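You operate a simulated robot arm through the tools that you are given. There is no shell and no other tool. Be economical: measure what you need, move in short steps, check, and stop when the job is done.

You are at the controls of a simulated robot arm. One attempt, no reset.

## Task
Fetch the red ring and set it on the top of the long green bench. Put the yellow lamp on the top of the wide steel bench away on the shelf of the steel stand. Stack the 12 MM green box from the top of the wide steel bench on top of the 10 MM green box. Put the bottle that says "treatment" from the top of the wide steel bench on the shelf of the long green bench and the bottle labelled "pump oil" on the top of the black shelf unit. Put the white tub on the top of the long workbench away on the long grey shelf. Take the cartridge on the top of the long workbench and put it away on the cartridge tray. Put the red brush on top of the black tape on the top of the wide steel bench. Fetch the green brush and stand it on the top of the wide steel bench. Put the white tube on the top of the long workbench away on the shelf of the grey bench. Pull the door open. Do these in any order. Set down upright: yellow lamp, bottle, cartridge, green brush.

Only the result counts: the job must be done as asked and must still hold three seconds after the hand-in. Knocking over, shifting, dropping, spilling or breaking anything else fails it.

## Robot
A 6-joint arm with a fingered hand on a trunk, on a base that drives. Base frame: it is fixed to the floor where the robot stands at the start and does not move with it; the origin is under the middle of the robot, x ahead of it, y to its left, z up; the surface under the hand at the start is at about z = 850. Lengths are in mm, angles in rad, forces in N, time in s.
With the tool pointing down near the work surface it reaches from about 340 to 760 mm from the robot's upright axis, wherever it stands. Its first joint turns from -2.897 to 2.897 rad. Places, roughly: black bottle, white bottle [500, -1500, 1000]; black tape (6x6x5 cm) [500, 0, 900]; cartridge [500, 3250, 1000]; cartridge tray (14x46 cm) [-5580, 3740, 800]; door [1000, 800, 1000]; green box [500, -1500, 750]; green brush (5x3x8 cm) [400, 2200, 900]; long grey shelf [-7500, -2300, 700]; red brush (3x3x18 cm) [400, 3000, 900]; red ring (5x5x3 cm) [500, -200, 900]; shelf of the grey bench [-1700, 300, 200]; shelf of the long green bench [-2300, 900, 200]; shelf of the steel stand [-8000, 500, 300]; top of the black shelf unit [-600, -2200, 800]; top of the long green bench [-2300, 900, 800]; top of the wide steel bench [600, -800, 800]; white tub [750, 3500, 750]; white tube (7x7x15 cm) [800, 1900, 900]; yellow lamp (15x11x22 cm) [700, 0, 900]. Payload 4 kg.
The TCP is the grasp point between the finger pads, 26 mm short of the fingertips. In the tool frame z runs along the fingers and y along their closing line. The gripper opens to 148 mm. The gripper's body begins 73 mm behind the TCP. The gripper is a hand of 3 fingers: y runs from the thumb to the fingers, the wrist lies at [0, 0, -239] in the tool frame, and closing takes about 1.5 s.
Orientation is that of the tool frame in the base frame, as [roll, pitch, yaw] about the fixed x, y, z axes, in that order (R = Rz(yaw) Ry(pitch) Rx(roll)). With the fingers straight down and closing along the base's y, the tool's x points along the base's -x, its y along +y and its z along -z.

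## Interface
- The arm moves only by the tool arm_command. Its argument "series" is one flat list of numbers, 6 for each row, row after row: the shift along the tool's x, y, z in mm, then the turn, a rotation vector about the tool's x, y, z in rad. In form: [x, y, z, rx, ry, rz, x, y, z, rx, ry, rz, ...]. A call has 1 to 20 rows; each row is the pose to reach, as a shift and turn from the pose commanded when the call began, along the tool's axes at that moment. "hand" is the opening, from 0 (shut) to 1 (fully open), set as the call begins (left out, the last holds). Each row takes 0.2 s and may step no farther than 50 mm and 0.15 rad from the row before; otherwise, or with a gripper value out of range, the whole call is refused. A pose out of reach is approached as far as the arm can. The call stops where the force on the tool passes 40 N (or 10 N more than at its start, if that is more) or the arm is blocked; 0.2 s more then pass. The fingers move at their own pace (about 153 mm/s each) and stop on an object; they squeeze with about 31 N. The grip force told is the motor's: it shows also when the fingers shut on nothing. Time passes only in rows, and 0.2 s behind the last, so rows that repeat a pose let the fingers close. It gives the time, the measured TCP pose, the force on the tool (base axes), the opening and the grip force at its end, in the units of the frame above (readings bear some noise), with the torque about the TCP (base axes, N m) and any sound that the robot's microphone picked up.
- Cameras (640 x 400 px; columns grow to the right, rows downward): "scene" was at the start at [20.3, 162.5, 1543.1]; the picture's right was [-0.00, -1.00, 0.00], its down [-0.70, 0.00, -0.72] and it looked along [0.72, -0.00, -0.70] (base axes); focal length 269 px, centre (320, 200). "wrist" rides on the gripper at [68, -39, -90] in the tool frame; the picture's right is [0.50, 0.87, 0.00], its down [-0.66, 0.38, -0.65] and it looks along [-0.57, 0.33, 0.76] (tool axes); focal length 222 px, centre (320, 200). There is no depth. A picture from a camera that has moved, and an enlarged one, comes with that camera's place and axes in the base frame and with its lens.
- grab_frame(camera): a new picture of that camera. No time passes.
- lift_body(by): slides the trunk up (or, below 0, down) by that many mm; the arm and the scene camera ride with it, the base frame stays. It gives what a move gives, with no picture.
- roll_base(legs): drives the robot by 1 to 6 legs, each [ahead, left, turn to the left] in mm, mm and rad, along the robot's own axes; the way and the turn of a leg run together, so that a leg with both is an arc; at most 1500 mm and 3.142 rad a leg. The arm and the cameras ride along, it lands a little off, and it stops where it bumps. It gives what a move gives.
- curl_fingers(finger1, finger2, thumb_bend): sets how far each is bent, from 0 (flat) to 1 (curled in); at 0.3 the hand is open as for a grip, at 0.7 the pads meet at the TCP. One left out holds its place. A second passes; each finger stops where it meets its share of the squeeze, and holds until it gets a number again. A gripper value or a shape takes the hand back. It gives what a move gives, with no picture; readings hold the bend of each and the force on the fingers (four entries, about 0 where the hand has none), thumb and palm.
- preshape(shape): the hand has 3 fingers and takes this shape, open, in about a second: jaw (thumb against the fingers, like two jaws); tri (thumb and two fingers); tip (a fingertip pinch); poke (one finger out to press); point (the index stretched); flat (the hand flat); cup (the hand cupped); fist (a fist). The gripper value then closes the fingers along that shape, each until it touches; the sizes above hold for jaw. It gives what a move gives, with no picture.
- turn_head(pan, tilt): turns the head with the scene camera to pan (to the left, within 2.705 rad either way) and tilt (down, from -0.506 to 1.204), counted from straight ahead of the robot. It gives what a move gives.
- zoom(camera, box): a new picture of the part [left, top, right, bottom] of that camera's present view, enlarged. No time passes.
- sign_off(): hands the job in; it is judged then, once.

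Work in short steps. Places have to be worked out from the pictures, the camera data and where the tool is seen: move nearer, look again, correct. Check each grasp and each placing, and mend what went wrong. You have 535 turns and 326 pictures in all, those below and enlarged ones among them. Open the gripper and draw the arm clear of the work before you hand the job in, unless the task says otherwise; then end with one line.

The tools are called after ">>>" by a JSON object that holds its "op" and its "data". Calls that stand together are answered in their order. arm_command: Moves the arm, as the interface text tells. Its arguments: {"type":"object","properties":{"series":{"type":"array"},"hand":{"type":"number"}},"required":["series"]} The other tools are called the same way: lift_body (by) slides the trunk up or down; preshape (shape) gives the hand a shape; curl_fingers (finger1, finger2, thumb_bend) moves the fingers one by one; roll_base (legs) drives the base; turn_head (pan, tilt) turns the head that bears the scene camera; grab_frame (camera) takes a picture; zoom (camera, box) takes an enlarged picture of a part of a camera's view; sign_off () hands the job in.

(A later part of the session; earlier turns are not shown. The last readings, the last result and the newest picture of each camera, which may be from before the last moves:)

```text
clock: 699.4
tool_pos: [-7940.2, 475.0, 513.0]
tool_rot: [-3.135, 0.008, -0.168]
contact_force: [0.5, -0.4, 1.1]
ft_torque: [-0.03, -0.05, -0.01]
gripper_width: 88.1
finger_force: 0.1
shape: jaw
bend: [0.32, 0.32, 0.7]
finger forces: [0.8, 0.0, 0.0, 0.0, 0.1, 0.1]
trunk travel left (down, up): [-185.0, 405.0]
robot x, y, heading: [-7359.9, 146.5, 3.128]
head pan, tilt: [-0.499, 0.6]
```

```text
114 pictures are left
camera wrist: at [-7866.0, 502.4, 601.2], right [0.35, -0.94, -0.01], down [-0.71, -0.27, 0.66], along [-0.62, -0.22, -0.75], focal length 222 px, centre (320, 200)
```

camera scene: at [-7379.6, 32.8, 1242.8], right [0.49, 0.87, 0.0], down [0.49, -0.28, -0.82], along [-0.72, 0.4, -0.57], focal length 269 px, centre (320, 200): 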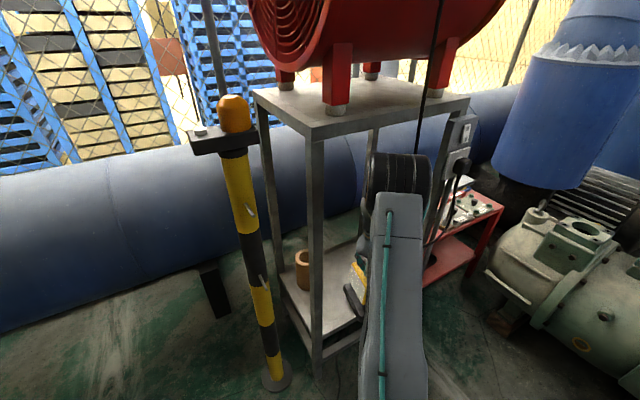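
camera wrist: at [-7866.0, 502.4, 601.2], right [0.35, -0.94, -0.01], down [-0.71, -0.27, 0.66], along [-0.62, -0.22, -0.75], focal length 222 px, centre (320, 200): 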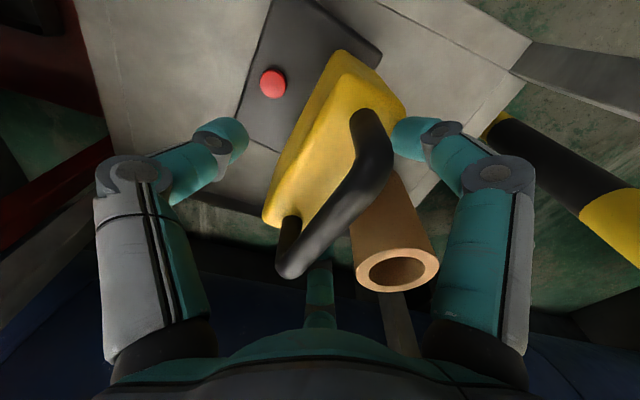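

Released. I rise 85 mm straight up, then retract eastwards.

>>> {"op": "arm_command", "data": {"series": [0, 0, -20, 0, 0, 0, 0, 0, -45, 0, 0, 0, 0, 0, -70, 0, 0, 0, 0, 0, -88, 0, 0, 0]}}

>>> {"op": "arm_command", "data": {"series": [40, -7, 0, 0, 0, 0, 80, -14, 0, 0, 0, 0, 120, -20, 0, 0, 0, 0, 160, -27, 0, 0, 0, 0, 200, -34, 0, 0, 0, 0, 240, -40, 0, 0, 0, 0]}}

>>> {"op": "grab_frame", "data": {"camera": "scene"}}

```text
clock: 700.4
tool_pos: [-7940.8, 476.2, 600.9]
tool_rot: [-3.136, 0.008, -0.17]
contact_force: [0.3, 0.7, 0.2]
ft_torque: [-0.05, 0.0, 0.01]
gripper_width: 88.4
finger_force: 0.1
shape: jaw
bend: [0.32, 0.32, 0.7]
finger forces: [0.1, 0.0, 0.0, 0.0, 0.0, 0.1]
trunk travel left (down, up): [-185.0, 405.0]
robot x, y, heading: [-7352.5, 152.2, 3.123]
head pan, tilt: [-0.499, 0.6]
```

```text
clock: 701.8
tool_pos: [-7694.2, 473.6, 600.6]
tool_rot: [-3.136, 0.007, -0.17]
contact_force: [0.5, 0.7, 0.4]
ft_torque: [-0.03, -0.02, -0.01]
gripper_width: 88.1
finger_force: 0.1
shape: jaw
bend: [0.32, 0.32, 0.7]
finger forces: [0.0, 0.1, 0.1, 0.0, 0.0, 0.0]
trunk travel left (down, up): [-185.0, 405.0]
robot x, y, heading: [-7358.6, 152.4, 3.133]
head pan, tilt: [-0.499, 0.6]
```

```text
113 pictures are left
camera scene: at [-7379.3, 32.4, 1242.8], right [0.49, 0.87, 0.0], down [0.49, -0.28, -0.82], along [-0.72, 0.4, -0.57], focal length 269 px, centre (320, 200)
```

scene: 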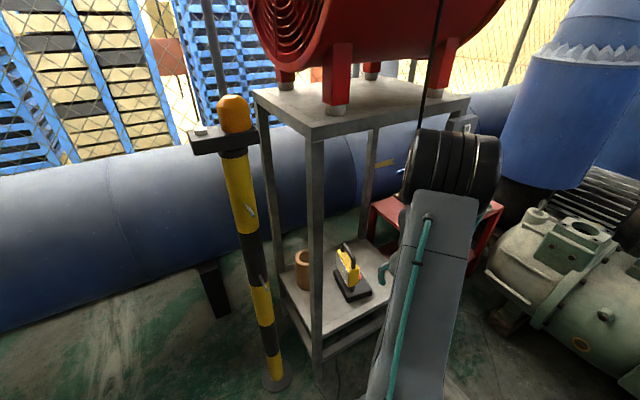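

Lamp is upright on the shelf. I back away, re-centre and raise the arm, then return east to the workbench.

>>> {"op": "roll_base", "data": {"legs": [[-150, 0, 0], [0, 1200, 0]]}}

>>> {"op": "lift_body", "data": {"by": 315}}

>>> {"op": "arm_command", "data": {"series": [-14, 30, -21, 0, 0, 0, -28, 59, -42, 0, 0, 0, -42, 89, -63, 0, 0, 0, -55, 118, -83, 0, 0, 0, -69, 148, -104, 0, 0, 0, -83, 178, -125, 0, 0, 0, -97, 207, -146, 0, 0, 0, -111, 237, -167, 0, 0, 0, -125, 266, -188, 0, 0, -0.05, -138, 296, -208, 0, 0, -0.1, -152, 325, -229, 0, 0, -0.17, -166, 355, -250, 0, 0, -0.17]}}

>>> {"op": "roll_base", "data": {"legs": [[0, 0, 1.57], [0, 0, 1.57], [1500, 0, 0], [1500, 0, 0], [1500, 0, 0], [1500, 0, 0]]}}

```text
clock: 708.8
tool_pos: [-7563.2, -723.5, 599.2]
tool_rot: [-3.136, 0.009, -0.172]
contact_force: [-0.1, 0.0, -0.1]
ft_torque: [0.02, -0.01, 0.02]
gripper_width: 88.4
finger_force: 0.0
shape: jaw
bend: [0.32, 0.32, 0.7]
finger forces: [0.0, 0.0, 0.0, 0.0, 0.0, 0.0]
trunk travel left (down, up): [-185.0, 405.0]
robot x, y, heading: [-7225.7, -1048.8, 3.123]
head pan, tilt: [-0.499, 0.6]
```

```text
clock: 711.9
tool_pos: [-7562.5, -721.9, 915.1]
tool_rot: [-3.137, 0.007, -0.174]
contact_force: [0.1, -0.3, 0.3]
ft_torque: [0.02, 0.0, 0.01]
gripper_width: 88.7
finger_force: 0.0
shape: jaw
bend: [0.32, 0.32, 0.7]
finger forces: [0.0, 0.1, 0.0, 0.1, 0.0, 0.0]
trunk travel left (down, up): [-500.0, 90.0]
robot x, y, heading: [-7228.6, -1048.7, 3.127]
head pan, tilt: [-0.499, 0.6]
```

```text
clock: 714.5
tool_pos: [-7787.4, -1047.9, 1163.0]
tool_rot: [-3.135, 0.007, -0.004]
contact_force: [0.3, 0.3, 0.1]
ft_torque: [0.02, 0.0, 0.0]
gripper_width: 88.4
finger_force: 0.1
shape: jaw
bend: [0.32, 0.32, 0.7]
finger forces: [0.1, 0.0, 0.1, 0.0, 0.0, 0.0]
trunk travel left (down, up): [-500.0, 90.0]
robot x, y, heading: [-7228.7, -1049.3, 3.122]
head pan, tilt: [-0.499, 0.6]
```

```text
clock: 750.8
tool_pos: [-672.5, -778.3, 1162.9]
tool_rot: [-3.135, 0.004, -3.072]
contact_force: [0.2, -0.3, 0.8]
ft_torque: [0.01, 0.03, 0.01]
gripper_width: 88.6
finger_force: 0.1
shape: jaw
bend: [0.32, 0.32, 0.7]
finger forces: [0.0, 0.1, 0.1, 0.0, 0.0, 0.0]
trunk travel left (down, up): [-500.0, 90.0]
robot x, y, heading: [-1232.8, -820.0, 0.06]
head pan, tilt: [-0.499, 0.6]
```

I drive to the red brush: along x≈-150 to y≈3030.

>>> {"op": "roll_base", "data": {"legs": [[950, 0, -0.06], [0, 1500, 0], [0, 1500, 0], [0, 830, 0]]}}

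>>> {"op": "turn_head", "data": {"pan": 0.0, "tilt": 0.65}}

>>> {"op": "grab_frame", "data": {"camera": "scene"}}

```text
clock: 774.1
tool_pos: [365.1, 3073.0, 1163.9]
tool_rot: [-3.136, 0.006, 3.116]
contact_force: [-0.4, 0.0, 0.1]
ft_torque: [-0.02, 0.03, -0.03]
gripper_width: 88.6
finger_force: 0.0
shape: jaw
bend: [0.32, 0.32, 0.7]
finger forces: [0.0, 0.1, 0.0, 0.0, 0.1, 0.0]
trunk travel left (down, up): [-500.0, 90.0]
robot x, y, heading: [-197.2, 3083.1, -0.039]
head pan, tilt: [-0.499, 0.6]
```

```text
clock: 775.0
tool_pos: [363.1, 3064.5, 1163.1]
tool_rot: [3.141, 0.006, 3.116]
contact_force: [-1.1, -0.2, -0.3]
ft_torque: [0.0, -0.01, 0.0]
gripper_width: 88.6
finger_force: 0.1
shape: jaw
bend: [0.32, 0.32, 0.7]
finger forces: [0.1, 0.0, 0.1, 0.1, 0.1, 0.1]
trunk travel left (down, up): [-500.0, 90.0]
robot x, y, heading: [-198.9, 3087.1, -0.039]
head pan, tilt: [0.0, 0.649]
```

```text
112 pictures are left
camera scene: at [-163.0, 3262.9, 1553.7], right [-0.04, -1.0, 0.01], down [-0.61, 0.02, -0.8], along [0.8, -0.04, -0.61], focal length 269 px, centre (320, 200)
```

scene: 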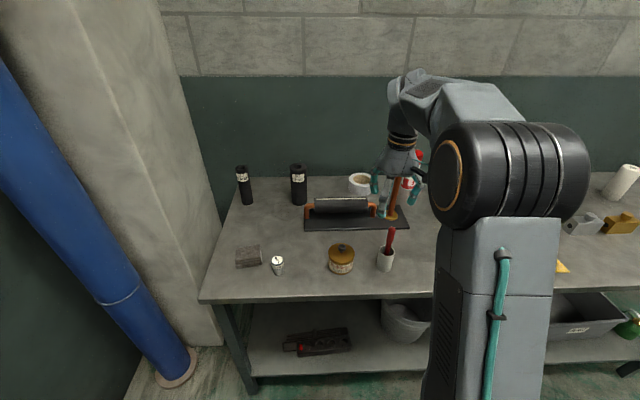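

I take a wrist view to find the brush handle precisely.

>>> {"op": "grab_frame", "data": {"camera": "wrist"}}

>>> {"op": "zoom", "data": {"camera": "scene", "box": [340, 200, 436, 280]}}

```text
111 pictures are left
camera wrist: at [295.8, 3026.9, 1251.8], right [-0.48, 0.88, 0.0], down [0.66, 0.36, 0.66], along [0.58, 0.31, -0.75], focal length 222 px, centre (320, 200)
```

wrist: 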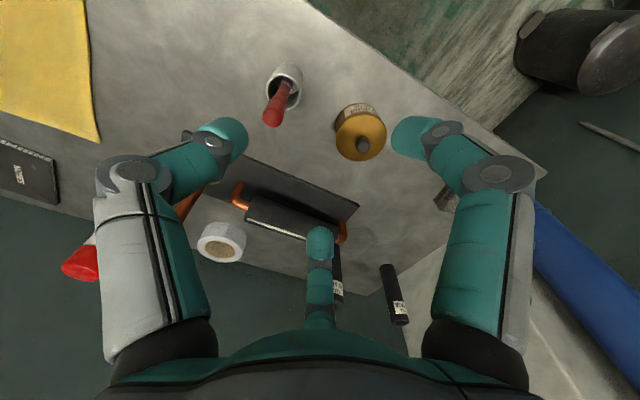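

```text
5.00 times, centred on (388, 240) of scene
camera zoom: at [-163.0, 3262.9, 1553.7], right [-0.04, -1.0, 0.01], down [-0.61, 0.02, -0.8], along [0.8, -0.04, -0.61], focal length 1346 px, centre (-20, 0)
```

zoom: 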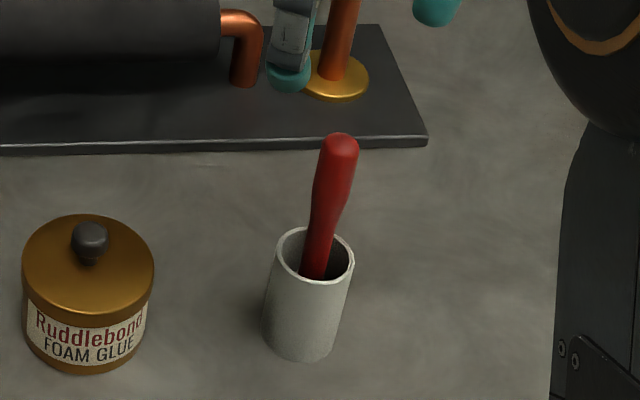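

Handle leans ≈30° toward +x, top ≈(425,3022,975). I move to hover closer for a better look.

>>> {"op": "arm_command", "data": {"series": [-17, -12, 30, 0, 0, 0, -34, -24, 60, 0, 0, 0, -50, -37, 90, 0, 0, 0, -50, -37, 115, 0, 0, 0], "hand": 0.6}}

>>> {"op": "grab_frame", "data": {"camera": "wrist"}}

```text
clock: 776.0
tool_pos: [417.1, 3020.3, 1044.3]
tool_rot: [3.138, 0.003, 3.115]
contact_force: [-1.2, 0.4, -0.4]
ft_torque: [0.01, -0.05, -0.03]
gripper_width: 88.6
finger_force: 0.1
shape: jaw
bend: [0.32, 0.32, 0.7]
finger forces: [0.0, 0.0, 0.0, 0.0, 0.0, 0.0]
trunk travel left (down, up): [-500.0, 90.0]
robot x, y, heading: [-195.7, 3086.3, -0.046]
head pan, tilt: [0.0, 0.649]
```

```text
109 pictures are left
camera wrist: at [349.8, 2983.3, 1133.1], right [-0.48, 0.88, 0.0], down [0.66, 0.36, 0.66], along [0.58, 0.31, -0.75], focal length 222 px, centre (320, 200)
```

wrist: 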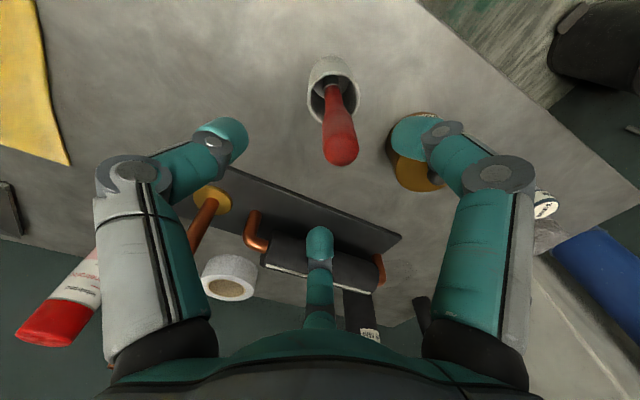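

I shift (−7,+11) and descend to z≈955.

>>> {"op": "arm_command", "data": {"series": [7, 11, 30, 0, 0, 0, 7, 11, 60, 0, 0, 0, 7, 11, 88, 0, 0, 0]}}

>>> {"op": "grab_frame", "data": {"camera": "wrist"}}

```text
clock: 776.8
tool_pos: [405.7, 3038.0, 961.0]
tool_rot: [-3.138, 0.008, 3.115]
contact_force: [0.1, 0.7, 0.1]
ft_torque: [0.02, 0.02, 0.0]
gripper_width: 88.6
finger_force: 0.0
shape: jaw
bend: [0.32, 0.32, 0.7]
finger forces: [0.1, 0.0, 0.0, 0.1, 0.1, 0.0]
trunk travel left (down, up): [-500.0, 90.0]
robot x, y, heading: [-197.2, 3089.6, -0.044]
head pan, tilt: [0.0, 0.649]
```

```text
108 pictures are left
camera wrist: at [337.6, 3000.5, 1049.2], right [-0.48, 0.88, 0.0], down [0.66, 0.36, 0.66], along [0.58, 0.31, -0.75], focal length 222 px, centre (320, 200)
```

wrist: 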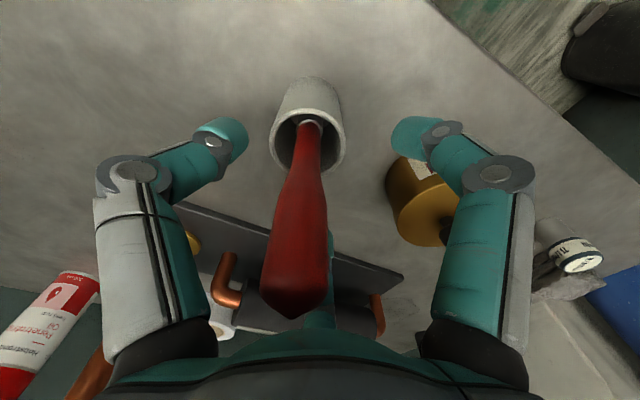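

The handle is nearly vertical at ≈(393,3022), top ≈1020. I shift (−13,−16) and close.

>>> {"op": "arm_command", "data": {"series": [7, -8, -1, 0, 0, 0, 13, -16, -2, 0, 0, 0, 13, -16, -2, 0, 0, 0]}}

>>> {"op": "arm_command", "data": {"series": [0, 0, 0, 0, 0, 0, 0, 0, 0, 0, 0, 0, 0, 0, 0, 0, 0, 0, 0, 0, 0, 0, 0, 0, 0, 0, 0, 0, 0, 0, 0, 0, 0, 0, 0, 0], "hand": 0}}

>>> {"op": "grab_frame", "data": {"camera": "wrist"}}

```text
clock: 777.6
tool_pos: [394.7, 3020.1, 961.3]
tool_rot: [3.14, 0.006, 3.117]
contact_force: [0.3, 0.1, -0.3]
ft_torque: [0.02, -0.05, 0.01]
gripper_width: 88.6
finger_force: 0.0
shape: jaw
bend: [0.32, 0.32, 0.7]
finger forces: [0.0, 0.0, 0.0, 0.1, 0.1, 0.1]
trunk travel left (down, up): [-500.0, 90.0]
robot x, y, heading: [-197.1, 3086.5, -0.038]
head pan, tilt: [0.0, 0.649]
```

```text
clock: 779.0
tool_pos: [395.7, 3020.7, 961.1]
tool_rot: [3.14, 0.006, 3.115]
contact_force: [-0.2, -0.1, -0.9]
ft_torque: [0.02, -0.01, 0.0]
gripper_width: 12.7
finger_force: 30.9
shape: jaw
bend: [0.73, 0.73, 0.7]
finger forces: [28.1, 27.3, 0.0, 0.1, 27.5, 0.0]
trunk travel left (down, up): [-500.0, 90.0]
robot x, y, heading: [-195.3, 3086.0, -0.037]
head pan, tilt: [0.0, 0.649]
```

```text
107 pictures are left
camera wrist: at [327.2, 2983.3, 1049.8], right [-0.48, 0.88, 0.0], down [0.66, 0.36, 0.66], along [0.58, 0.31, -0.75], focal length 222 px, centre (320, 200)
```

wrist: 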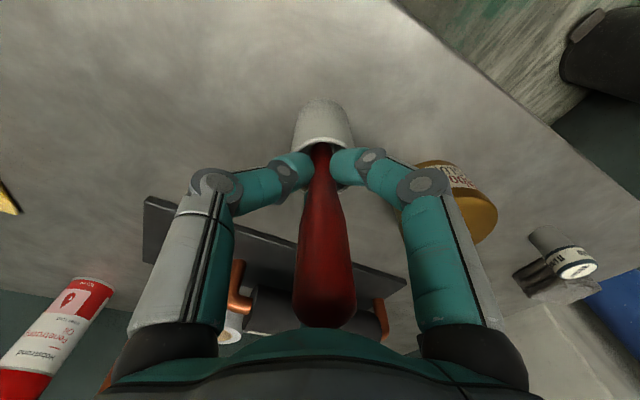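

Firm grip on the handle's neck. I lift 110 mm slowly and check the cup stays.

>>> {"op": "arm_command", "data": {"series": [0, 0, -12, 0, 0, 0, 0, 0, -24, 0, 0, 0, 0, 0, -38, 0, 0, 0, 0, 0, -55, 0, 0, 0, 0, 0, -75, 0, 0, 0, 0, 0, -100, 0, 0, 0, 0, 0, -130, 0, 0, 0]}}

>>> {"op": "zoom", "data": {"camera": "scene", "box": [300, 160, 460, 280]}}

```text
clock: 780.6
tool_pos: [393.3, 3021.0, 1094.0]
tool_rot: [3.141, 0.006, 3.119]
contact_force: [0.3, 0.3, -0.2]
ft_torque: [-0.01, -0.01, 0.0]
gripper_width: 12.9
finger_force: 31.2
shape: jaw
bend: [0.73, 0.73, 0.7]
finger forces: [28.1, 27.6, 0.0, 0.1, 27.3, 0.0]
trunk travel left (down, up): [-500.0, 90.0]
robot x, y, heading: [-195.6, 3086.8, -0.038]
head pan, tilt: [0.0, 0.649]
```

```text
3.33 times, centred on (380, 220) of scene
camera zoom: at [-150.4, 3249.7, 1554.8], right [-0.04, -1.0, 0.0], down [-0.61, 0.02, -0.79], along [0.79, -0.03, -0.61], focal length 897 px, centre (120, 133)
```

zoom: 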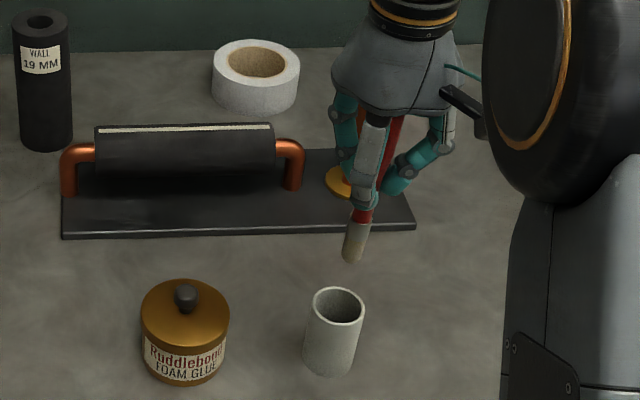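

Brush is out and the cup stayed. I'll lay it on the free steel-bench area, regrip it from above at its middle, then place it across the tape. I raise and drive there.

>>> {"op": "arm_command", "data": {"series": [0, 0, -40, 0, 0, 0, 0, 0, -80, 0, 0, 0, 0, 0, -110, 0, 0, 0]}}

>>> {"op": "roll_base", "data": {"legs": [[0, -1000, 0.038], [0, -1100, 0], [0, -1050, 0], [140, 0, 0]]}}

>>> {"op": "lift_body", "data": {"by": -250}}

```text
clock: 781.4
tool_pos: [396.8, 3022.1, 1203.2]
tool_rot: [3.141, 0.002, 3.116]
contact_force: [0.0, 0.2, -0.5]
ft_torque: [-0.01, 0.01, -0.02]
gripper_width: 12.9
finger_force: 31.1
shape: jaw
bend: [0.73, 0.73, 0.7]
finger forces: [28.0, 27.8, 0.1, 0.1, 27.3, 0.0]
trunk travel left (down, up): [-500.0, 90.0]
robot x, y, heading: [-196.1, 3088.5, -0.039]
head pan, tilt: [0.0, 0.649]
```

```text
clock: 797.7
tool_pos: [557.1, -66.3, 1201.5]
tool_rot: [3.139, 0.005, -3.09]
contact_force: [-0.1, -0.5, -1.3]
ft_torque: [0.01, 0.0, 0.01]
gripper_width: 12.9
finger_force: 30.7
shape: jaw
bend: [0.73, 0.73, 0.7]
finger forces: [28.2, 27.7, 0.0, 0.0, 27.5, 0.1]
trunk travel left (down, up): [-500.0, 90.0]
robot x, y, heading: [-37.4, -50.2, 0.039]
head pan, tilt: [0.0, 0.649]
```

```text
clock: 800.3
tool_pos: [555.9, -68.5, 953.4]
tool_rot: [3.139, 0.011, -3.09]
contact_force: [1.0, -0.4, 21.4]
ft_torque: [-0.02, 0.0, -0.05]
gripper_width: 13.6
finger_force: 30.8
shape: jaw
bend: [0.74, 0.73, 0.71]
finger forces: [31.9, 32.5, 0.0, 0.0, 31.9, 0.1]
trunk travel left (down, up): [-250.0, 340.0]
robot x, y, heading: [-36.8, -51.1, 0.045]
head pan, tilt: [0.0, 0.649]
```

The brush tip touched the bench (21 N); I raise at once, then pitch the tool to ~33° below horizontal.

>>> {"op": "arm_command", "data": {"series": [0, 0, -30, 0, 0, 0, 0, 0, -60, 0, 0, 0, 0, 0, -80, 0, -0.1, 0, 0, 0, -80, 0, -0.22, 0, 0, 0, -80, 0, -0.34, 0, 0, 0, -80, 0, -0.46, 0, 0, 0, -80, 0, -0.58, 0, 0, 0, -80, 0, -0.7, 0, 0, 0, -80, 0, -0.82, 0, 0, 0, -80, 0, -0.92, 0, 0, 0, -80, 0, -1.0, 0, 0, 0, -80, 0, -1.0, 0]}}

>>> {"op": "grab_frame", "data": {"camera": "scene"}}

```text
clock: 802.9
tool_pos: [555.4, -67.9, 1032.1]
tool_rot: [3.138, 1.007, -3.09]
contact_force: [-0.4, 0.2, -0.4]
ft_torque: [0.0, -0.01, -0.03]
gripper_width: 13.4
finger_force: 31.5
shape: jaw
bend: [0.74, 0.73, 0.69]
finger forces: [30.6, 30.0, 0.0, 0.0, 29.5, 0.1]
trunk travel left (down, up): [-250.0, 340.0]
robot x, y, heading: [-34.2, -48.0, 0.041]
head pan, tilt: [0.0, 0.649]
```

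```text
105 pictures are left
camera scene: at [-18.4, 116.3, 1303.5], right [0.04, -1.0, 0.0], down [-0.6, -0.02, -0.8], along [0.8, 0.03, -0.6], focal length 269 px, centre (320, 200)
```

scene: 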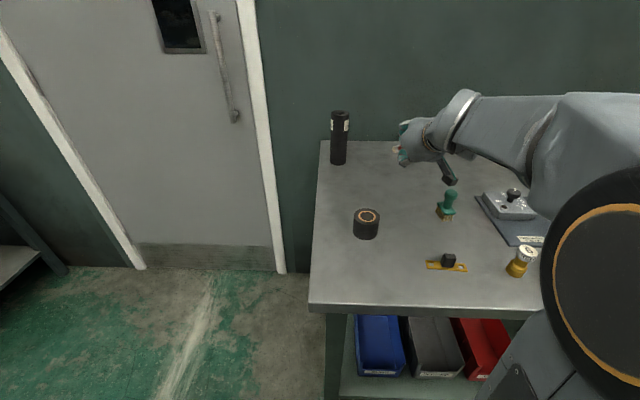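

Now I lower ~108 mm toward the table at this tilt.

>>> {"op": "arm_command", "data": {"series": [25, 0, 16, 0, 0, 0, 50, 0, 32, 0, 0, 0, 75, 0, 48, 0, 0, 0, 90, 0, 58, 0, 0, 0]}}

>>> {"op": "arm_command", "data": {"series": [5, 0, 3, 0, 0, 0, 5, 0, 3, 0, 0, 0]}}

>>> {"op": "arm_command", "data": {"series": [5, 0, 3, 0, 0, 0, 5, 0, 3, 0, 0, 0]}}

>>> {"op": "zoom", "data": {"camera": "scene", "box": [340, 100, 500, 220]}}

```text
clock: 803.9
tool_pos: [554.9, -71.2, 940.1]
tool_rot: [-3.114, 0.971, -3.096]
contact_force: [-0.5, -0.2, -1.0]
ft_torque: [-0.03, 0.01, 0.0]
gripper_width: 13.4
finger_force: 30.8
shape: jaw
bend: [0.74, 0.73, 0.69]
finger forces: [30.6, 29.9, 0.0, 0.0, 29.3, 0.0]
out of reach, approached as far as the arm can: row 3, 4
trunk travel left (down, up): [-250.0, 340.0]
robot x, y, heading: [-37.7, -45.7, 0.034]
head pan, tilt: [0.0, 0.649]
```

```text
clock: 804.5
tool_pos: [557.6, -70.0, 938.4]
tool_rot: [-3.113, 0.969, -3.097]
contact_force: [0.2, 0.6, 0.8]
ft_torque: [0.03, -0.01, 0.01]
gripper_width: 13.5
finger_force: 30.9
shape: jaw
bend: [0.74, 0.73, 0.69]
finger forces: [30.5, 29.9, 0.0, 0.0, 29.0, 0.0]
out of reach, approached as far as the arm can: row 1, 2
trunk travel left (down, up): [-250.0, 340.0]
robot x, y, heading: [-33.6, -45.7, 0.043]
head pan, tilt: [0.0, 0.649]
```

```text
clock: 805.1
tool_pos: [561.3, -62.2, 943.1]
tool_rot: [3.139, 0.988, -3.094]
contact_force: [-0.2, -0.2, -0.5]
ft_torque: [-0.03, 0.01, -0.01]
gripper_width: 13.4
finger_force: 31.0
shape: jaw
bend: [0.74, 0.73, 0.69]
finger forces: [30.5, 30.0, 0.0, 0.0, 29.1, 0.0]
out of reach, approached as far as the arm can: row 1, 2
trunk travel left (down, up): [-250.0, 340.0]
robot x, y, heading: [-35.3, -48.3, 0.044]
head pan, tilt: [0.0, 0.649]
```

```text
3.33 times, centred on (420, 160) of scene
camera zoom: at [-18.4, 116.3, 1303.5], right [0.04, -1.0, 0.0], down [-0.6, -0.02, -0.8], along [0.8, 0.03, -0.6], focal length 897 px, centre (-13, 333)
```

zoom: 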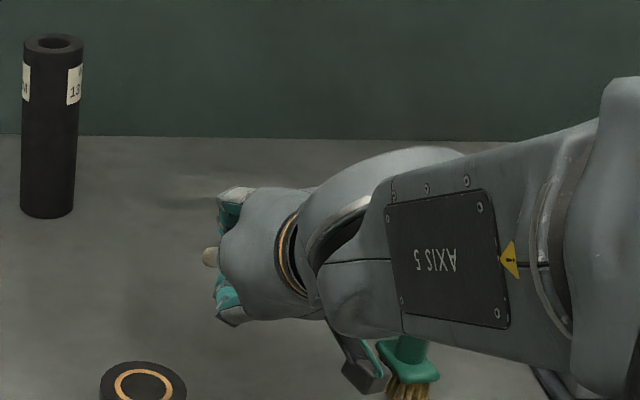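

The arm is at its limit; I lower with the trunk instead (config unchanged), 20 then 8 mm.

>>> {"op": "lift_body", "data": {"by": -20}}

>>> {"op": "lift_body", "data": {"by": -8}}

>>> {"op": "grab_frame", "data": {"camera": "wrist"}}

```text
clock: 805.8
tool_pos: [562.7, -61.9, 923.0]
tool_rot: [3.14, 0.987, -3.094]
contact_force: [0.0, 0.7, -0.4]
ft_torque: [-0.04, -0.01, 0.03]
gripper_width: 13.5
finger_force: 30.6
shape: jaw
bend: [0.74, 0.73, 0.69]
finger forces: [30.4, 29.9, 0.0, 0.0, 29.3, 0.0]
trunk travel left (down, up): [-230.0, 360.0]
robot x, y, heading: [-36.1, -48.4, 0.04]
head pan, tilt: [0.0, 0.649]
```

```text
clock: 806.4
tool_pos: [563.2, -61.1, 917.1]
tool_rot: [3.14, 0.988, -3.093]
contact_force: [0.4, -0.3, -1.0]
ft_torque: [-0.01, 0.03, 0.0]
gripper_width: 13.4
finger_force: 30.9
shape: jaw
bend: [0.74, 0.73, 0.69]
finger forces: [30.5, 30.0, 0.0, 0.1, 29.2, 0.1]
trunk travel left (down, up): [-222.0, 368.0]
robot x, y, heading: [-36.9, -47.2, 0.039]
head pan, tilt: [0.0, 0.649]
```

```text
103 pictures are left
camera wrist: at [452.2, -105.7, 906.9], right [-0.32, 0.85, -0.42], down [-0.2, 0.37, 0.91], along [0.93, 0.37, 0.06], focal length 222 px, centre (320, 200)
```

wrist: 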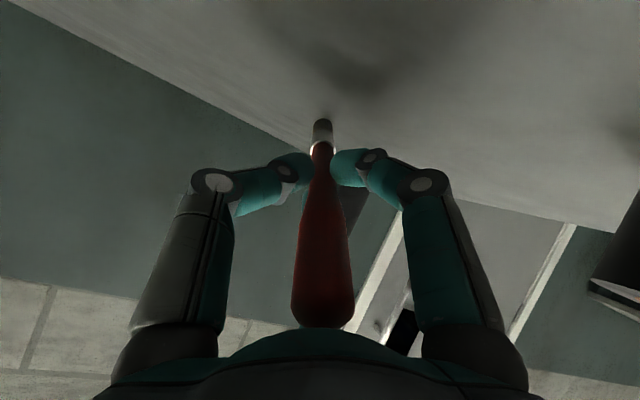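

Not touching yet; continue down with the trunk.

>>> {"op": "lift_body", "data": {"by": -8}}

>>> {"op": "lift_body", "data": {"by": -6}}

```text
clock: 806.9
tool_pos: [561.0, -60.5, 907.8]
tool_rot: [3.139, 0.988, -3.092]
contact_force: [0.6, 1.1, 1.7]
ft_torque: [0.04, -0.16, 0.0]
gripper_width: 13.3
finger_force: 31.2
shape: jaw
bend: [0.73, 0.73, 0.69]
finger forces: [28.8, 32.0, 0.0, 0.0, 29.1, 0.1]
trunk travel left (down, up): [-214.0, 376.0]
robot x, y, heading: [-34.3, -47.0, 0.043]
head pan, tilt: [0.0, 0.649]
```

```text
clock: 807.5
tool_pos: [561.9, -60.6, 900.9]
tool_rot: [3.139, 0.987, -3.093]
contact_force: [-0.3, -0.2, 3.1]
ft_torque: [0.06, -0.33, 0.03]
gripper_width: 13.7
finger_force: 30.7
shape: jaw
bend: [0.73, 0.74, 0.69]
finger forces: [27.7, 35.8, 0.1, 0.0, 29.3, 0.0]
trunk travel left (down, up): [-208.0, 382.0]
robot x, y, heading: [-37.5, -45.8, 0.037]
head pan, tilt: [0.0, 0.649]
```

The tip touches and the brush is pivoting in the grip, which helps. I lower 14 more in two steps.

>>> {"op": "lift_body", "data": {"by": -7}}

>>> {"op": "lift_body", "data": {"by": -7}}

>>> {"op": "grab_frame", "data": {"camera": "wrist"}}

```text
clock: 808.0
tool_pos: [562.4, -61.5, 893.5]
tool_rot: [3.141, 0.989, -3.093]
contact_force: [-1.1, 0.5, 6.4]
ft_torque: [0.05, -0.61, 0.04]
gripper_width: 13.1
finger_force: 31.0
shape: jaw
bend: [0.72, 0.74, 0.69]
finger forces: [27.4, 40.1, 0.0, 0.1, 29.0, 0.0]
trunk travel left (down, up): [-201.0, 389.0]
robot x, y, heading: [-36.5, -48.7, 0.038]
head pan, tilt: [0.0, 0.649]
```

```text
clock: 808.6
tool_pos: [560.4, -59.4, 887.9]
tool_rot: [3.141, 0.989, -3.094]
contact_force: [-2.6, 1.2, 9.7]
ft_torque: [0.12, -0.83, 0.12]
gripper_width: 13.2
finger_force: 30.6
shape: jaw
bend: [0.62, 0.75, 0.71]
finger forces: [29.9, 42.5, 0.1, 0.0, 26.8, 0.0]
trunk travel left (down, up): [-194.0, 396.0]
robot x, y, heading: [-35.4, -51.9, 0.04]
head pan, tilt: [0.0, 0.649]
```

```text
102 pictures are left
camera wrist: at [451.6, -105.6, 879.7], right [-0.32, 0.85, -0.42], down [-0.2, 0.37, 0.91], along [0.93, 0.37, 0.06], focal length 222 px, centre (320, 200)
```

wrist: 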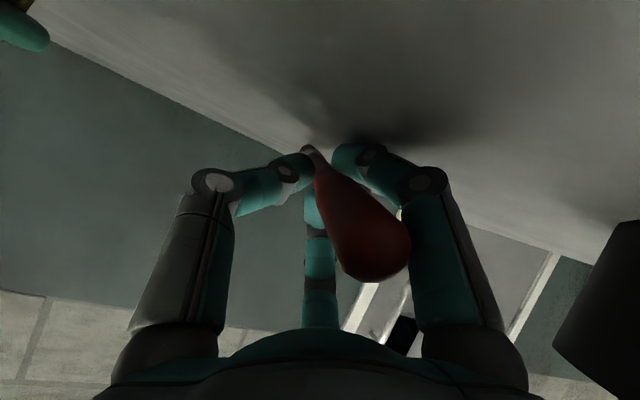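

The brush has tipped toward flat. I open the hand, then withdraw back/up along the tool axis.

>>> {"op": "arm_command", "data": {"series": [0, 0, 0, 0, 0, 0, 0, 0, 0, 0, 0, 0, 0, 0, 0, 0, 0, 0, 0, 0, 0, 0, 0, 0], "hand": 0.6}}

>>> {"op": "grab_frame", "data": {"camera": "wrist"}}

>>> {"op": "zoom", "data": {"camera": "scene", "box": [340, 80, 500, 200]}}

```text
clock: 809.6
tool_pos: [562.1, -61.4, 889.8]
tool_rot: [3.141, 0.991, -3.094]
contact_force: [2.9, -5.7, 21.1]
ft_torque: [0.31, 0.33, 0.07]
gripper_width: 78.6
finger_force: 0.2
shape: jaw
bend: [0.8, 0.32, 0.7]
finger forces: [21.3, 0.1, 0.0, 0.0, 0.0, 0.0]
trunk travel left (down, up): [-194.0, 396.0]
robot x, y, heading: [-36.5, -46.1, 0.039]
head pan, tilt: [0.0, 0.649]
```

```text
101 pictures are left
camera wrist: at [451.7, -106.3, 880.2], right [-0.32, 0.85, -0.42], down [-0.21, 0.37, 0.91], along [0.93, 0.37, 0.06], focal length 222 px, centre (320, 200)
```

wrist: 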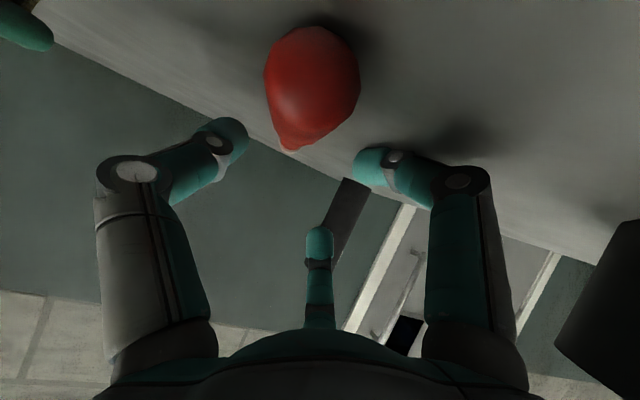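

```text
3.33 times, centred on (420, 140) of scene
camera zoom: at [-19.4, 115.7, 1247.7], right [0.04, -1.0, 0.0], down [-0.6, -0.02, -0.8], along [0.8, 0.03, -0.6], focal length 897 px, centre (-13, 400)
```

zoom: 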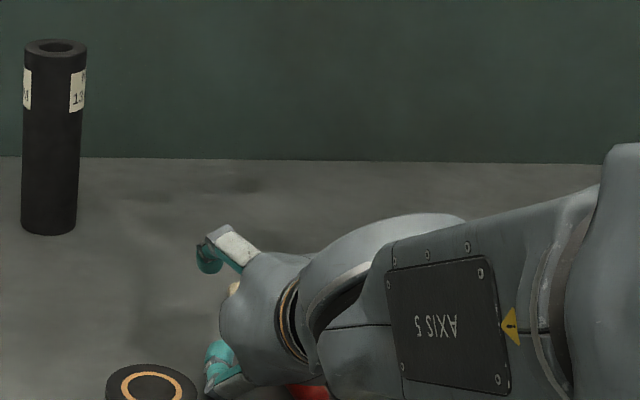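

The brush is lying on the bench; the lower finger rests on the table. I raise the trunk 150 and look.

>>> {"op": "lift_body", "data": {"by": 150}}

>>> {"op": "grab_frame", "data": {"camera": "scene"}}

```text
clock: 811.4
tool_pos: [561.1, -61.4, 1036.4]
tool_rot: [3.14, 0.987, -3.093]
contact_force: [0.4, -0.6, 0.0]
ft_torque: [0.02, 0.02, 0.02]
gripper_width: 88.3
finger_force: 0.0
shape: jaw
bend: [0.32, 0.32, 0.7]
finger forces: [0.0, 0.1, 0.1, 0.0, 0.1, 0.1]
trunk travel left (down, up): [-344.0, 246.0]
robot x, y, heading: [-36.8, -47.6, 0.04]
head pan, tilt: [0.0, 0.649]
```

```text
99 pictures are left
camera scene: at [-18.4, 116.3, 1397.5], right [0.04, -1.0, 0.0], down [-0.6, -0.02, -0.8], along [0.8, 0.03, -0.6], focal length 269 px, centre (320, 200)
```

scene: 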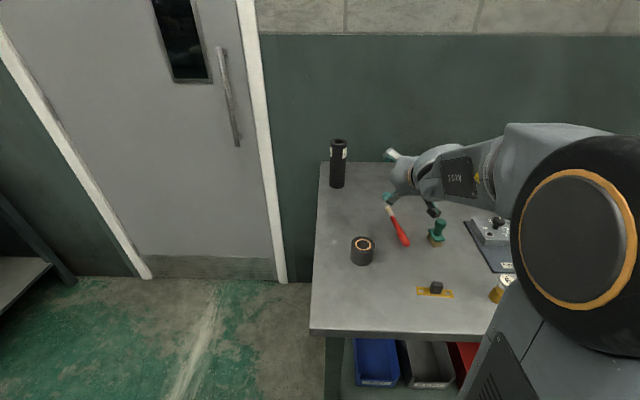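

Brush lies clear at ≈(577,-83), tape and green brush untouched. I pitch back to vertical and hover over it.

>>> {"op": "arm_command", "data": {"series": [0, 0, -20, 0, 0.14, 0, 0, 0, -40, 0, 0.28, 0, 0, 0, -40, 0, 0.42, 0, 0, 0, -40, 0, 0.56, 0, 0, 0, -40, 0, 0.7, 0, 0, 0, -40, 0, 0.84, 0, 0, 0, -40, 0, 0.95, 0, 0, 0, -40, 0, 0.988, 0]}}

>>> {"op": "grab_frame", "data": {"camera": "wrist"}}

```text
clock: 813.1
tool_pos: [528.4, -63.6, 1057.4]
tool_rot: [3.141, -0.002, -3.093]
contact_force: [-0.3, 0.8, -0.3]
ft_torque: [-0.02, 0.0, 0.02]
gripper_width: 88.6
finger_force: 0.0
shape: jaw
bend: [0.32, 0.32, 0.7]
finger forces: [0.0, 0.0, 0.1, 0.0, 0.0, 0.0]
out of reach, approached as far as the arm can: row 1
trunk travel left (down, up): [-344.0, 246.0]
robot x, y, heading: [-38.2, -47.2, 0.046]
head pan, tilt: [0.0, 0.649]
```

```text
98 pictures are left
camera wrist: at [464.5, -105.4, 1147.8], right [-0.54, 0.84, 0.0], down [0.64, 0.41, 0.65], along [0.55, 0.35, -0.76], focal length 222 px, centre (320, 200)
```

wrist: 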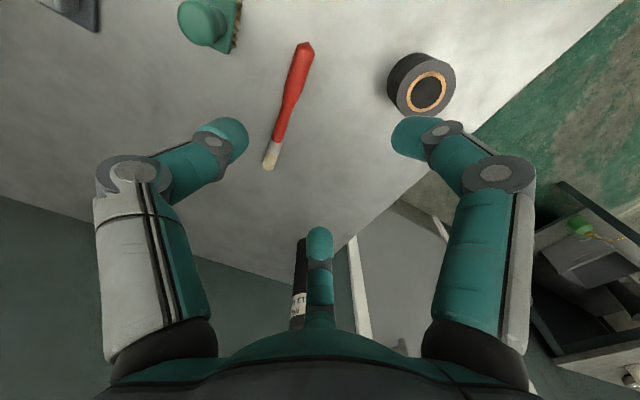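

Brush centre ≈(575,-87), yaw 0.18; tape centre ≈(458,23). I align and descend to z≈878 to grip it at the middle.

>>> {"op": "arm_command", "data": {"series": [-20, -13, 30, 0, 0, -0.07, -42, -26, 60, 0, 0, -0.13, -42, -26, 100, 0, 0, -0.13, -42, -26, 140, 0, 0, -0.13, -42, -26, 170, 0, 0, -0.13, -42, -26, 179, 0, 0, -0.13]}}

>>> {"op": "grab_frame", "data": {"camera": "wrist"}}

```text
clock: 814.5
tool_pos: [571.1, -87.3, 878.3]
tool_rot: [-3.141, 0.001, -2.962]
contact_force: [0.0, -0.5, -0.5]
ft_torque: [-0.02, 0.01, 0.0]
gripper_width: 88.5
finger_force: 0.0
shape: jaw
bend: [0.32, 0.32, 0.7]
finger forces: [0.0, 0.1, 0.1, 0.0, 0.0, 0.0]
trunk travel left (down, up): [-344.0, 246.0]
robot x, y, heading: [-35.6, -47.2, 0.041]
head pan, tilt: [0.0, 0.649]
```

```text
97 pictures are left
camera wrist: at [512.3, -137.2, 967.8], right [-0.65, 0.76, 0.0], down [0.58, 0.49, 0.65], along [0.5, 0.42, -0.76], focal length 222 px, centre (320, 200)
```

wrist: 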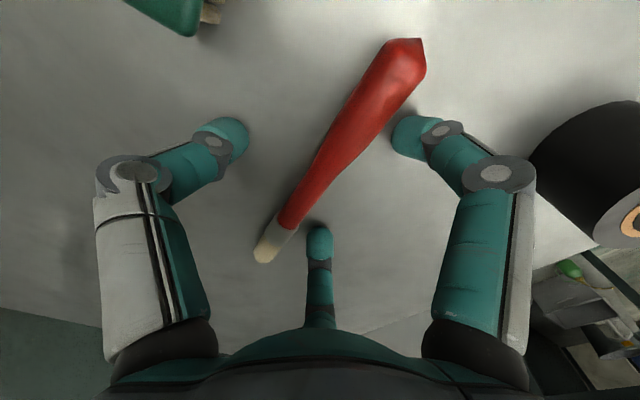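

Good. Close and lift.

>>> {"op": "arm_command", "data": {"series": [0, 0, 0, 0, 0, 0, 0, 0, 0, 0, 0, 0, 0, 0, 0, 0, 0, 0, 0, 0, 0, 0, 0, 0, 0, 0, 0, 0, 0, 0, 0, 0, 0, 0, 0, 0], "hand": 0}}

>>> {"op": "arm_command", "data": {"series": [0, 0, -30, 0, 0, 0, 0, 0, -60, 0, 0, 0, 0, 0, -100, 0, 0, 0, 0, 0, -130, 0, 0, 0]}}

>>> {"op": "grab_frame", "data": {"camera": "wrist"}}

```text
clock: 816.0
tool_pos: [571.3, -87.7, 879.6]
tool_rot: [3.141, 0.001, -2.962]
contact_force: [0.7, -0.2, 0.4]
ft_torque: [-0.06, 0.0, 0.01]
gripper_width: 19.5
finger_force: 31.1
shape: jaw
bend: [0.76, 0.75, 0.7]
finger forces: [0.1, 28.7, 0.1, 0.1, 29.1, 0.0]
trunk travel left (down, up): [-344.0, 246.0]
robot x, y, heading: [-37.8, -49.0, 0.04]
head pan, tilt: [0.0, 0.649]
```

```text
clock: 817.0
tool_pos: [570.0, -87.1, 1010.8]
tool_rot: [3.139, -0.002, -2.961]
contact_force: [0.2, 1.0, -0.2]
ft_torque: [0.01, -0.04, -0.01]
gripper_width: 19.4
finger_force: 31.4
shape: jaw
bend: [0.76, 0.75, 0.7]
finger forces: [0.1, 29.3, 0.1, 0.0, 29.0, 0.0]
trunk travel left (down, up): [-344.0, 246.0]
robot x, y, heading: [-34.5, -46.6, 0.042]
head pan, tilt: [0.0, 0.649]
```

```text
96 pictures are left
camera wrist: at [512.5, -137.1, 1099.6], right [-0.65, 0.76, 0.0], down [0.58, 0.49, 0.65], along [0.5, 0.42, -0.76], focal length 222 px, centre (320, 200)
```

wrist: 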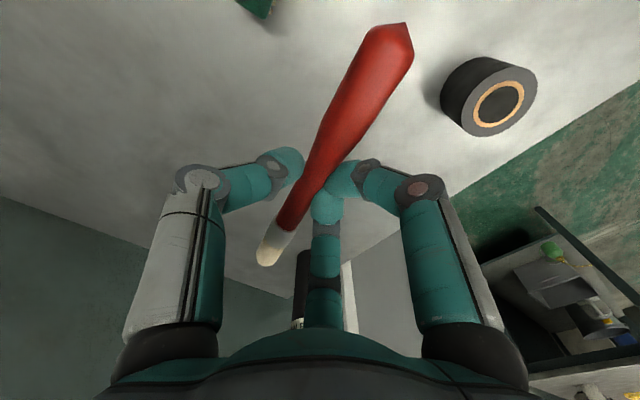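

Held level. I carry it over the tape (≈(460,24)) and lower to just above.

>>> {"op": "arm_command", "data": {"series": [22, 32, 0, 0, 0, 0, 45, 64, 0, 0, 0, 0, 67, 97, 0, 0, 0, 0, 89, 129, 0, 0, 0, 0, 89, 129, 40, 0, 0, 0, 89, 129, 70, 0, 0, 0, 89, 129, 76, 0, 0, 0]}}

>>> {"op": "grab_frame", "data": {"camera": "wrist"}}

>>> {"op": "zoom", "data": {"camera": "scene", "box": [290, 170, 450, 290]}}

```text
clock: 818.5
tool_pos: [459.8, 23.3, 934.3]
tool_rot: [3.14, -0.001, -2.962]
contact_force: [-1.1, 0.4, -0.6]
ft_torque: [0.0, -0.05, -0.02]
gripper_width: 19.5
finger_force: 31.1
shape: jaw
bend: [0.76, 0.75, 0.7]
finger forces: [0.1, 30.9, 0.0, 0.0, 28.8, 0.0]
trunk travel left (down, up): [-344.0, 246.0]
robot x, y, heading: [-37.7, -48.8, 0.039]
head pan, tilt: [0.0, 0.649]
```

```text
95 pictures are left
camera wrist: at [401.4, -26.6, 1023.0], right [-0.65, 0.76, 0.0], down [0.58, 0.49, 0.65], along [0.5, 0.42, -0.76], focal length 222 px, centre (320, 200)
```

wrist: 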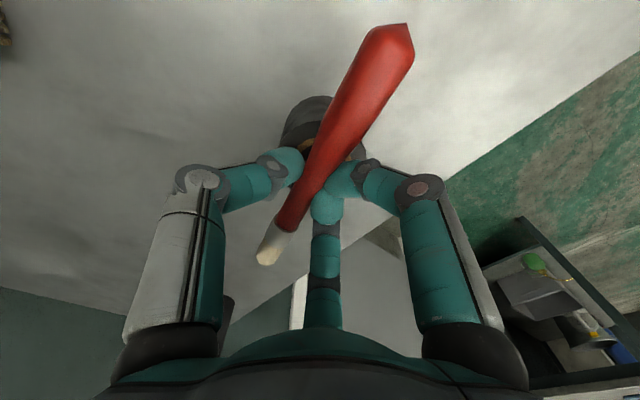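

```text
3.33 times, centred on (370, 230) of scene
camera zoom: at [-18.3, 116.3, 1397.5], right [0.04, -1.0, 0.0], down [-0.6, -0.02, -0.8], along [0.8, 0.03, -0.6], focal length 897 px, centre (153, 100)
```

zoom: 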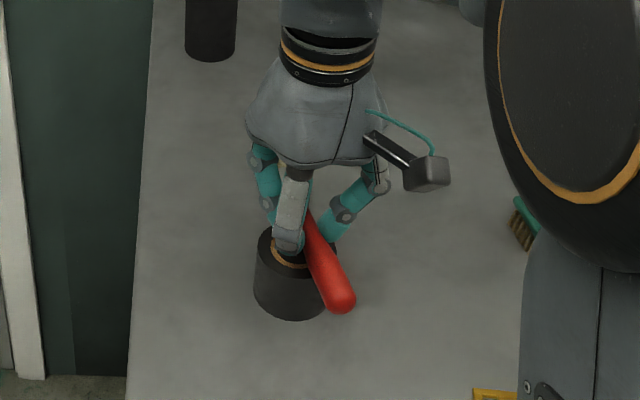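

Level and over the tape. Step down.

>>> {"op": "arm_command", "data": {"series": [0, 0, 4, 0, 0, 0, 0, 0, 4, 0, 0, 0]}}

>>> {"op": "arm_command", "data": {"series": [0, 0, 2, 0, 0, 0, 0, 0, 2, 0, 0, 0]}}

>>> {"op": "arm_command", "data": {"series": [0, 0, 2, 0, 0, 0, 0, 0, 2, 0, 0, 0]}}

```text
clock: 819.1
tool_pos: [460.4, 23.7, 930.6]
tool_rot: [-3.141, 0.001, -2.962]
contact_force: [0.5, 0.0, 0.0]
ft_torque: [0.01, -0.04, 0.01]
gripper_width: 19.2
finger_force: 31.3
shape: jaw
bend: [0.76, 0.75, 0.7]
finger forces: [0.0, 31.2, 0.0, 0.1, 28.9, 0.0]
trunk travel left (down, up): [-344.0, 246.0]
robot x, y, heading: [-34.7, -45.7, 0.037]
head pan, tilt: [0.0, 0.649]
```

```text
clock: 819.8
tool_pos: [461.3, 25.1, 928.5]
tool_rot: [-3.14, -0.001, -2.964]
contact_force: [0.2, 0.2, -0.3]
ft_torque: [0.01, 0.0, -0.01]
gripper_width: 19.5
finger_force: 30.5
shape: jaw
bend: [0.76, 0.75, 0.7]
finger forces: [0.0, 31.0, 0.1, 0.1, 28.9, 0.1]
trunk travel left (down, up): [-344.0, 246.0]
robot x, y, heading: [-35.1, -48.7, 0.036]
head pan, tilt: [0.0, 0.649]
```

```text
clock: 820.4
tool_pos: [459.9, 24.1, 924.7]
tool_rot: [3.14, 0.0, -2.962]
contact_force: [0.5, -0.1, -0.4]
ft_torque: [0.01, 0.0, -0.02]
gripper_width: 19.4
finger_force: 30.8
shape: jaw
bend: [0.76, 0.75, 0.7]
finger forces: [0.0, 30.9, 0.0, 0.1, 28.9, 0.0]
trunk travel left (down, up): [-344.0, 246.0]
robot x, y, heading: [-35.4, -45.5, 0.04]
head pan, tilt: [0.0, 0.649]
```

Continue in small steps.

>>> {"op": "arm_command", "data": {"series": [0, 0, 3, 0, 0, 0, 0, 0, 3, 0, 0, 0]}}

>>> {"op": "arm_command", "data": {"series": [0, 0, 3, 0, 0, 0, 0, 0, 3, 0, 0, 0]}}

>>> {"op": "arm_command", "data": {"series": [0, 0, 2, 0, 0, 0, 0, 0, 2, 0, 0, 0]}}

```text
clock: 821.0
tool_pos: [460.7, 24.7, 925.0]
tool_rot: [3.141, 0.001, -2.962]
contact_force: [0.0, -2.1, 9.7]
ft_torque: [-0.23, -0.03, 0.01]
gripper_width: 19.6
finger_force: 31.4
shape: jaw
bend: [0.76, 0.75, 0.7]
finger forces: [0.1, 31.9, 0.0, 0.1, 40.2, 0.1]
trunk travel left (down, up): [-344.0, 246.0]
robot x, y, heading: [-39.4, -45.7, 0.04]
head pan, tilt: [0.0, 0.649]
```

```text
clock: 821.7
tool_pos: [461.2, 24.3, 923.9]
tool_rot: [-3.14, 0.011, -2.961]
contact_force: [-1.6, -0.1, 17.1]
ft_torque: [-0.27, 0.1, -0.04]
gripper_width: 20.6
finger_force: 31.1
shape: jaw
bend: [0.76, 0.75, 0.69]
finger forces: [0.1, 34.9, 0.1, 0.0, 50.1, 0.1]
trunk travel left (down, up): [-344.0, 246.0]
robot x, y, heading: [-37.5, -47.6, 0.042]
head pan, tilt: [0.0, 0.649]
stopped in row 2: the force on the tool passed its limit at 41 N (the readings are from after the stop); the commanded pose is now the measured one
```

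```text
clock: 822.4
tool_pos: [464.2, 23.3, 923.0]
tool_rot: [-3.141, 0.016, -2.962]
contact_force: [-1.6, -0.1, 17.8]
ft_torque: [-0.19, 0.03, -0.03]
gripper_width: 20.5
finger_force: 30.4
shape: jaw
bend: [0.76, 0.75, 0.71]
finger forces: [0.0, 0.1, 0.1, 0.0, 48.8, 0.1]
trunk travel left (down, up): [-344.0, 246.0]
robot x, y, heading: [-35.4, -48.3, 0.04]
head pan, tilt: [0.0, 0.649]
stopped in row 2: the force on the tool passed its limit at 41 N (the readings are from after the stop); the commanded pose is now the measured one
```

The fingertips touch the tape. I ease up 4 mm and release gently.

>>> {"op": "arm_command", "data": {"series": [0, 0, -3, 0, 0, 0, 0, 0, -4, 0, 0, 0]}}

>>> {"op": "arm_command", "data": {"series": [0, 0, 0, 0, 0, 0, 0, 0, 0, 0, 0, 0, 0, 0, 0, 0, 0, 0], "hand": 0.3}}

>>> {"op": "grab_frame", "data": {"camera": "wrist"}}

```text
clock: 823.0
tool_pos: [462.2, 23.8, 925.0]
tool_rot: [-3.139, 0.01, -2.962]
contact_force: [-0.9, 0.0, 0.4]
ft_torque: [0.01, 0.0, -0.02]
gripper_width: 19.8
finger_force: 30.5
shape: jaw
bend: [0.76, 0.75, 0.69]
finger forces: [0.0, 0.0, 0.0, 0.0, 29.3, 0.0]
trunk travel left (down, up): [-344.0, 246.0]
robot x, y, heading: [-35.6, -46.8, 0.044]
head pan, tilt: [0.0, 0.649]
```

```text
clock: 823.8
tool_pos: [463.6, 23.4, 924.8]
tool_rot: [-3.14, 0.013, -2.963]
contact_force: [0.5, 0.4, -0.7]
ft_torque: [0.02, 0.0, 0.01]
gripper_width: 44.2
finger_force: 0.1
shape: jaw
bend: [0.77, 0.77, 0.7]
finger forces: [0.5, 0.1, 0.0, 0.0, 0.1, 0.0]
trunk travel left (down, up): [-344.0, 246.0]
robot x, y, heading: [-36.6, -48.0, 0.036]
head pan, tilt: [0.0, 0.649]
```

```text
93 pictures are left
camera wrist: at [403.4, -26.8, 1013.7], right [-0.65, 0.76, -0.01], down [0.57, 0.49, 0.66], along [0.51, 0.42, -0.75], focal length 222 px, centre (320, 200)
```

wrist: 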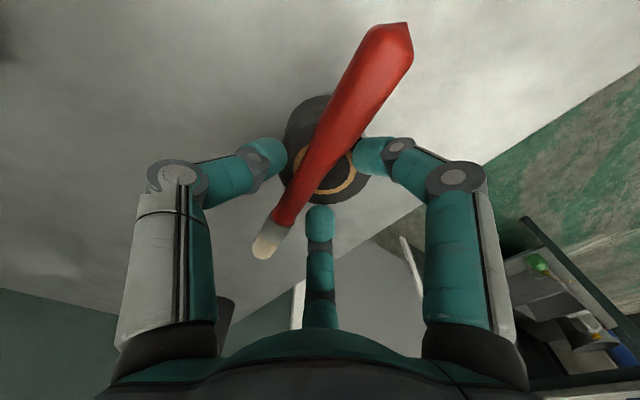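

It rests across the tape. Open more and rise.

>>> {"op": "arm_command", "data": {"series": [0, 0, 0, 0, 0, 0, 0, 0, 0, 0, 0, 0, 0, 0, -20, 0, 0, 0, 0, 0, -50, 0, 0, 0, 0, 0, -90, 0, 0, 0, 0, 0, -130, 0, 0, 0, 0, 0, -170, 0, 0, 0], "hand": 0.6}}

>>> {"op": "grab_frame", "data": {"camera": "wrist"}}

>>> {"op": "zoom", "data": {"camera": "scene", "box": [290, 170, 450, 290]}}

```text
clock: 825.4
tool_pos: [462.1, 23.8, 1094.6]
tool_rot: [-3.14, 0.01, -2.962]
contact_force: [0.4, -0.4, 0.8]
ft_torque: [-0.01, -0.01, -0.01]
gripper_width: 88.4
finger_force: 0.1
shape: jaw
bend: [0.32, 0.32, 0.7]
finger forces: [0.0, 0.0, 0.0, 0.1, 0.0, 0.0]
trunk travel left (down, up): [-344.0, 246.0]
robot x, y, heading: [-35.8, -48.2, 0.037]
head pan, tilt: [0.0, 0.649]
```

```text
92 pictures are left
camera wrist: at [402.2, -26.8, 1183.4], right [-0.65, 0.76, -0.01], down [0.57, 0.49, 0.66], along [0.51, 0.42, -0.75], focal length 222 px, centre (320, 200)
```

wrist: 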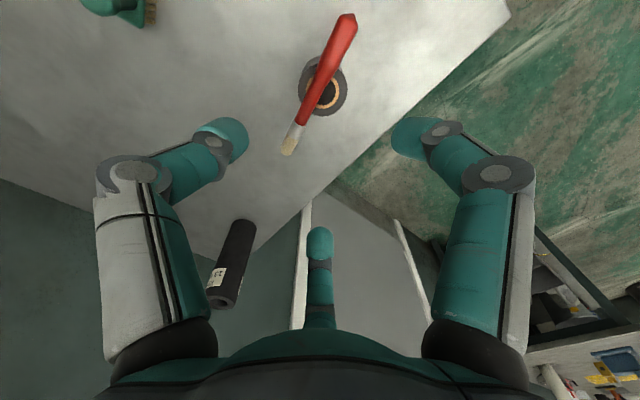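

```text
3.33 times, centred on (370, 230) of scene
camera zoom: at [-18.2, 116.2, 1397.5], right [0.04, -1.0, 0.0], down [-0.6, -0.02, -0.8], along [0.8, 0.03, -0.6], focal length 897 px, centre (153, 100)
```

zoom: 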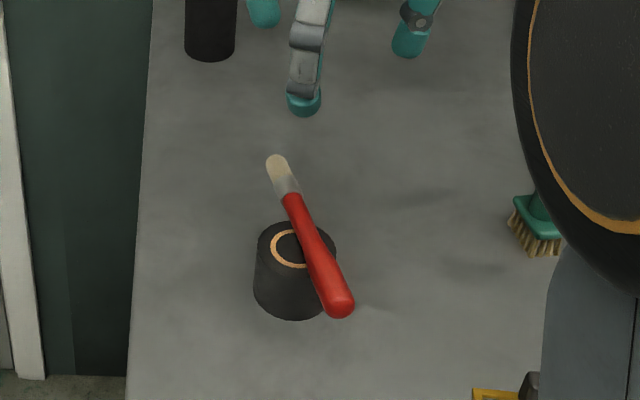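

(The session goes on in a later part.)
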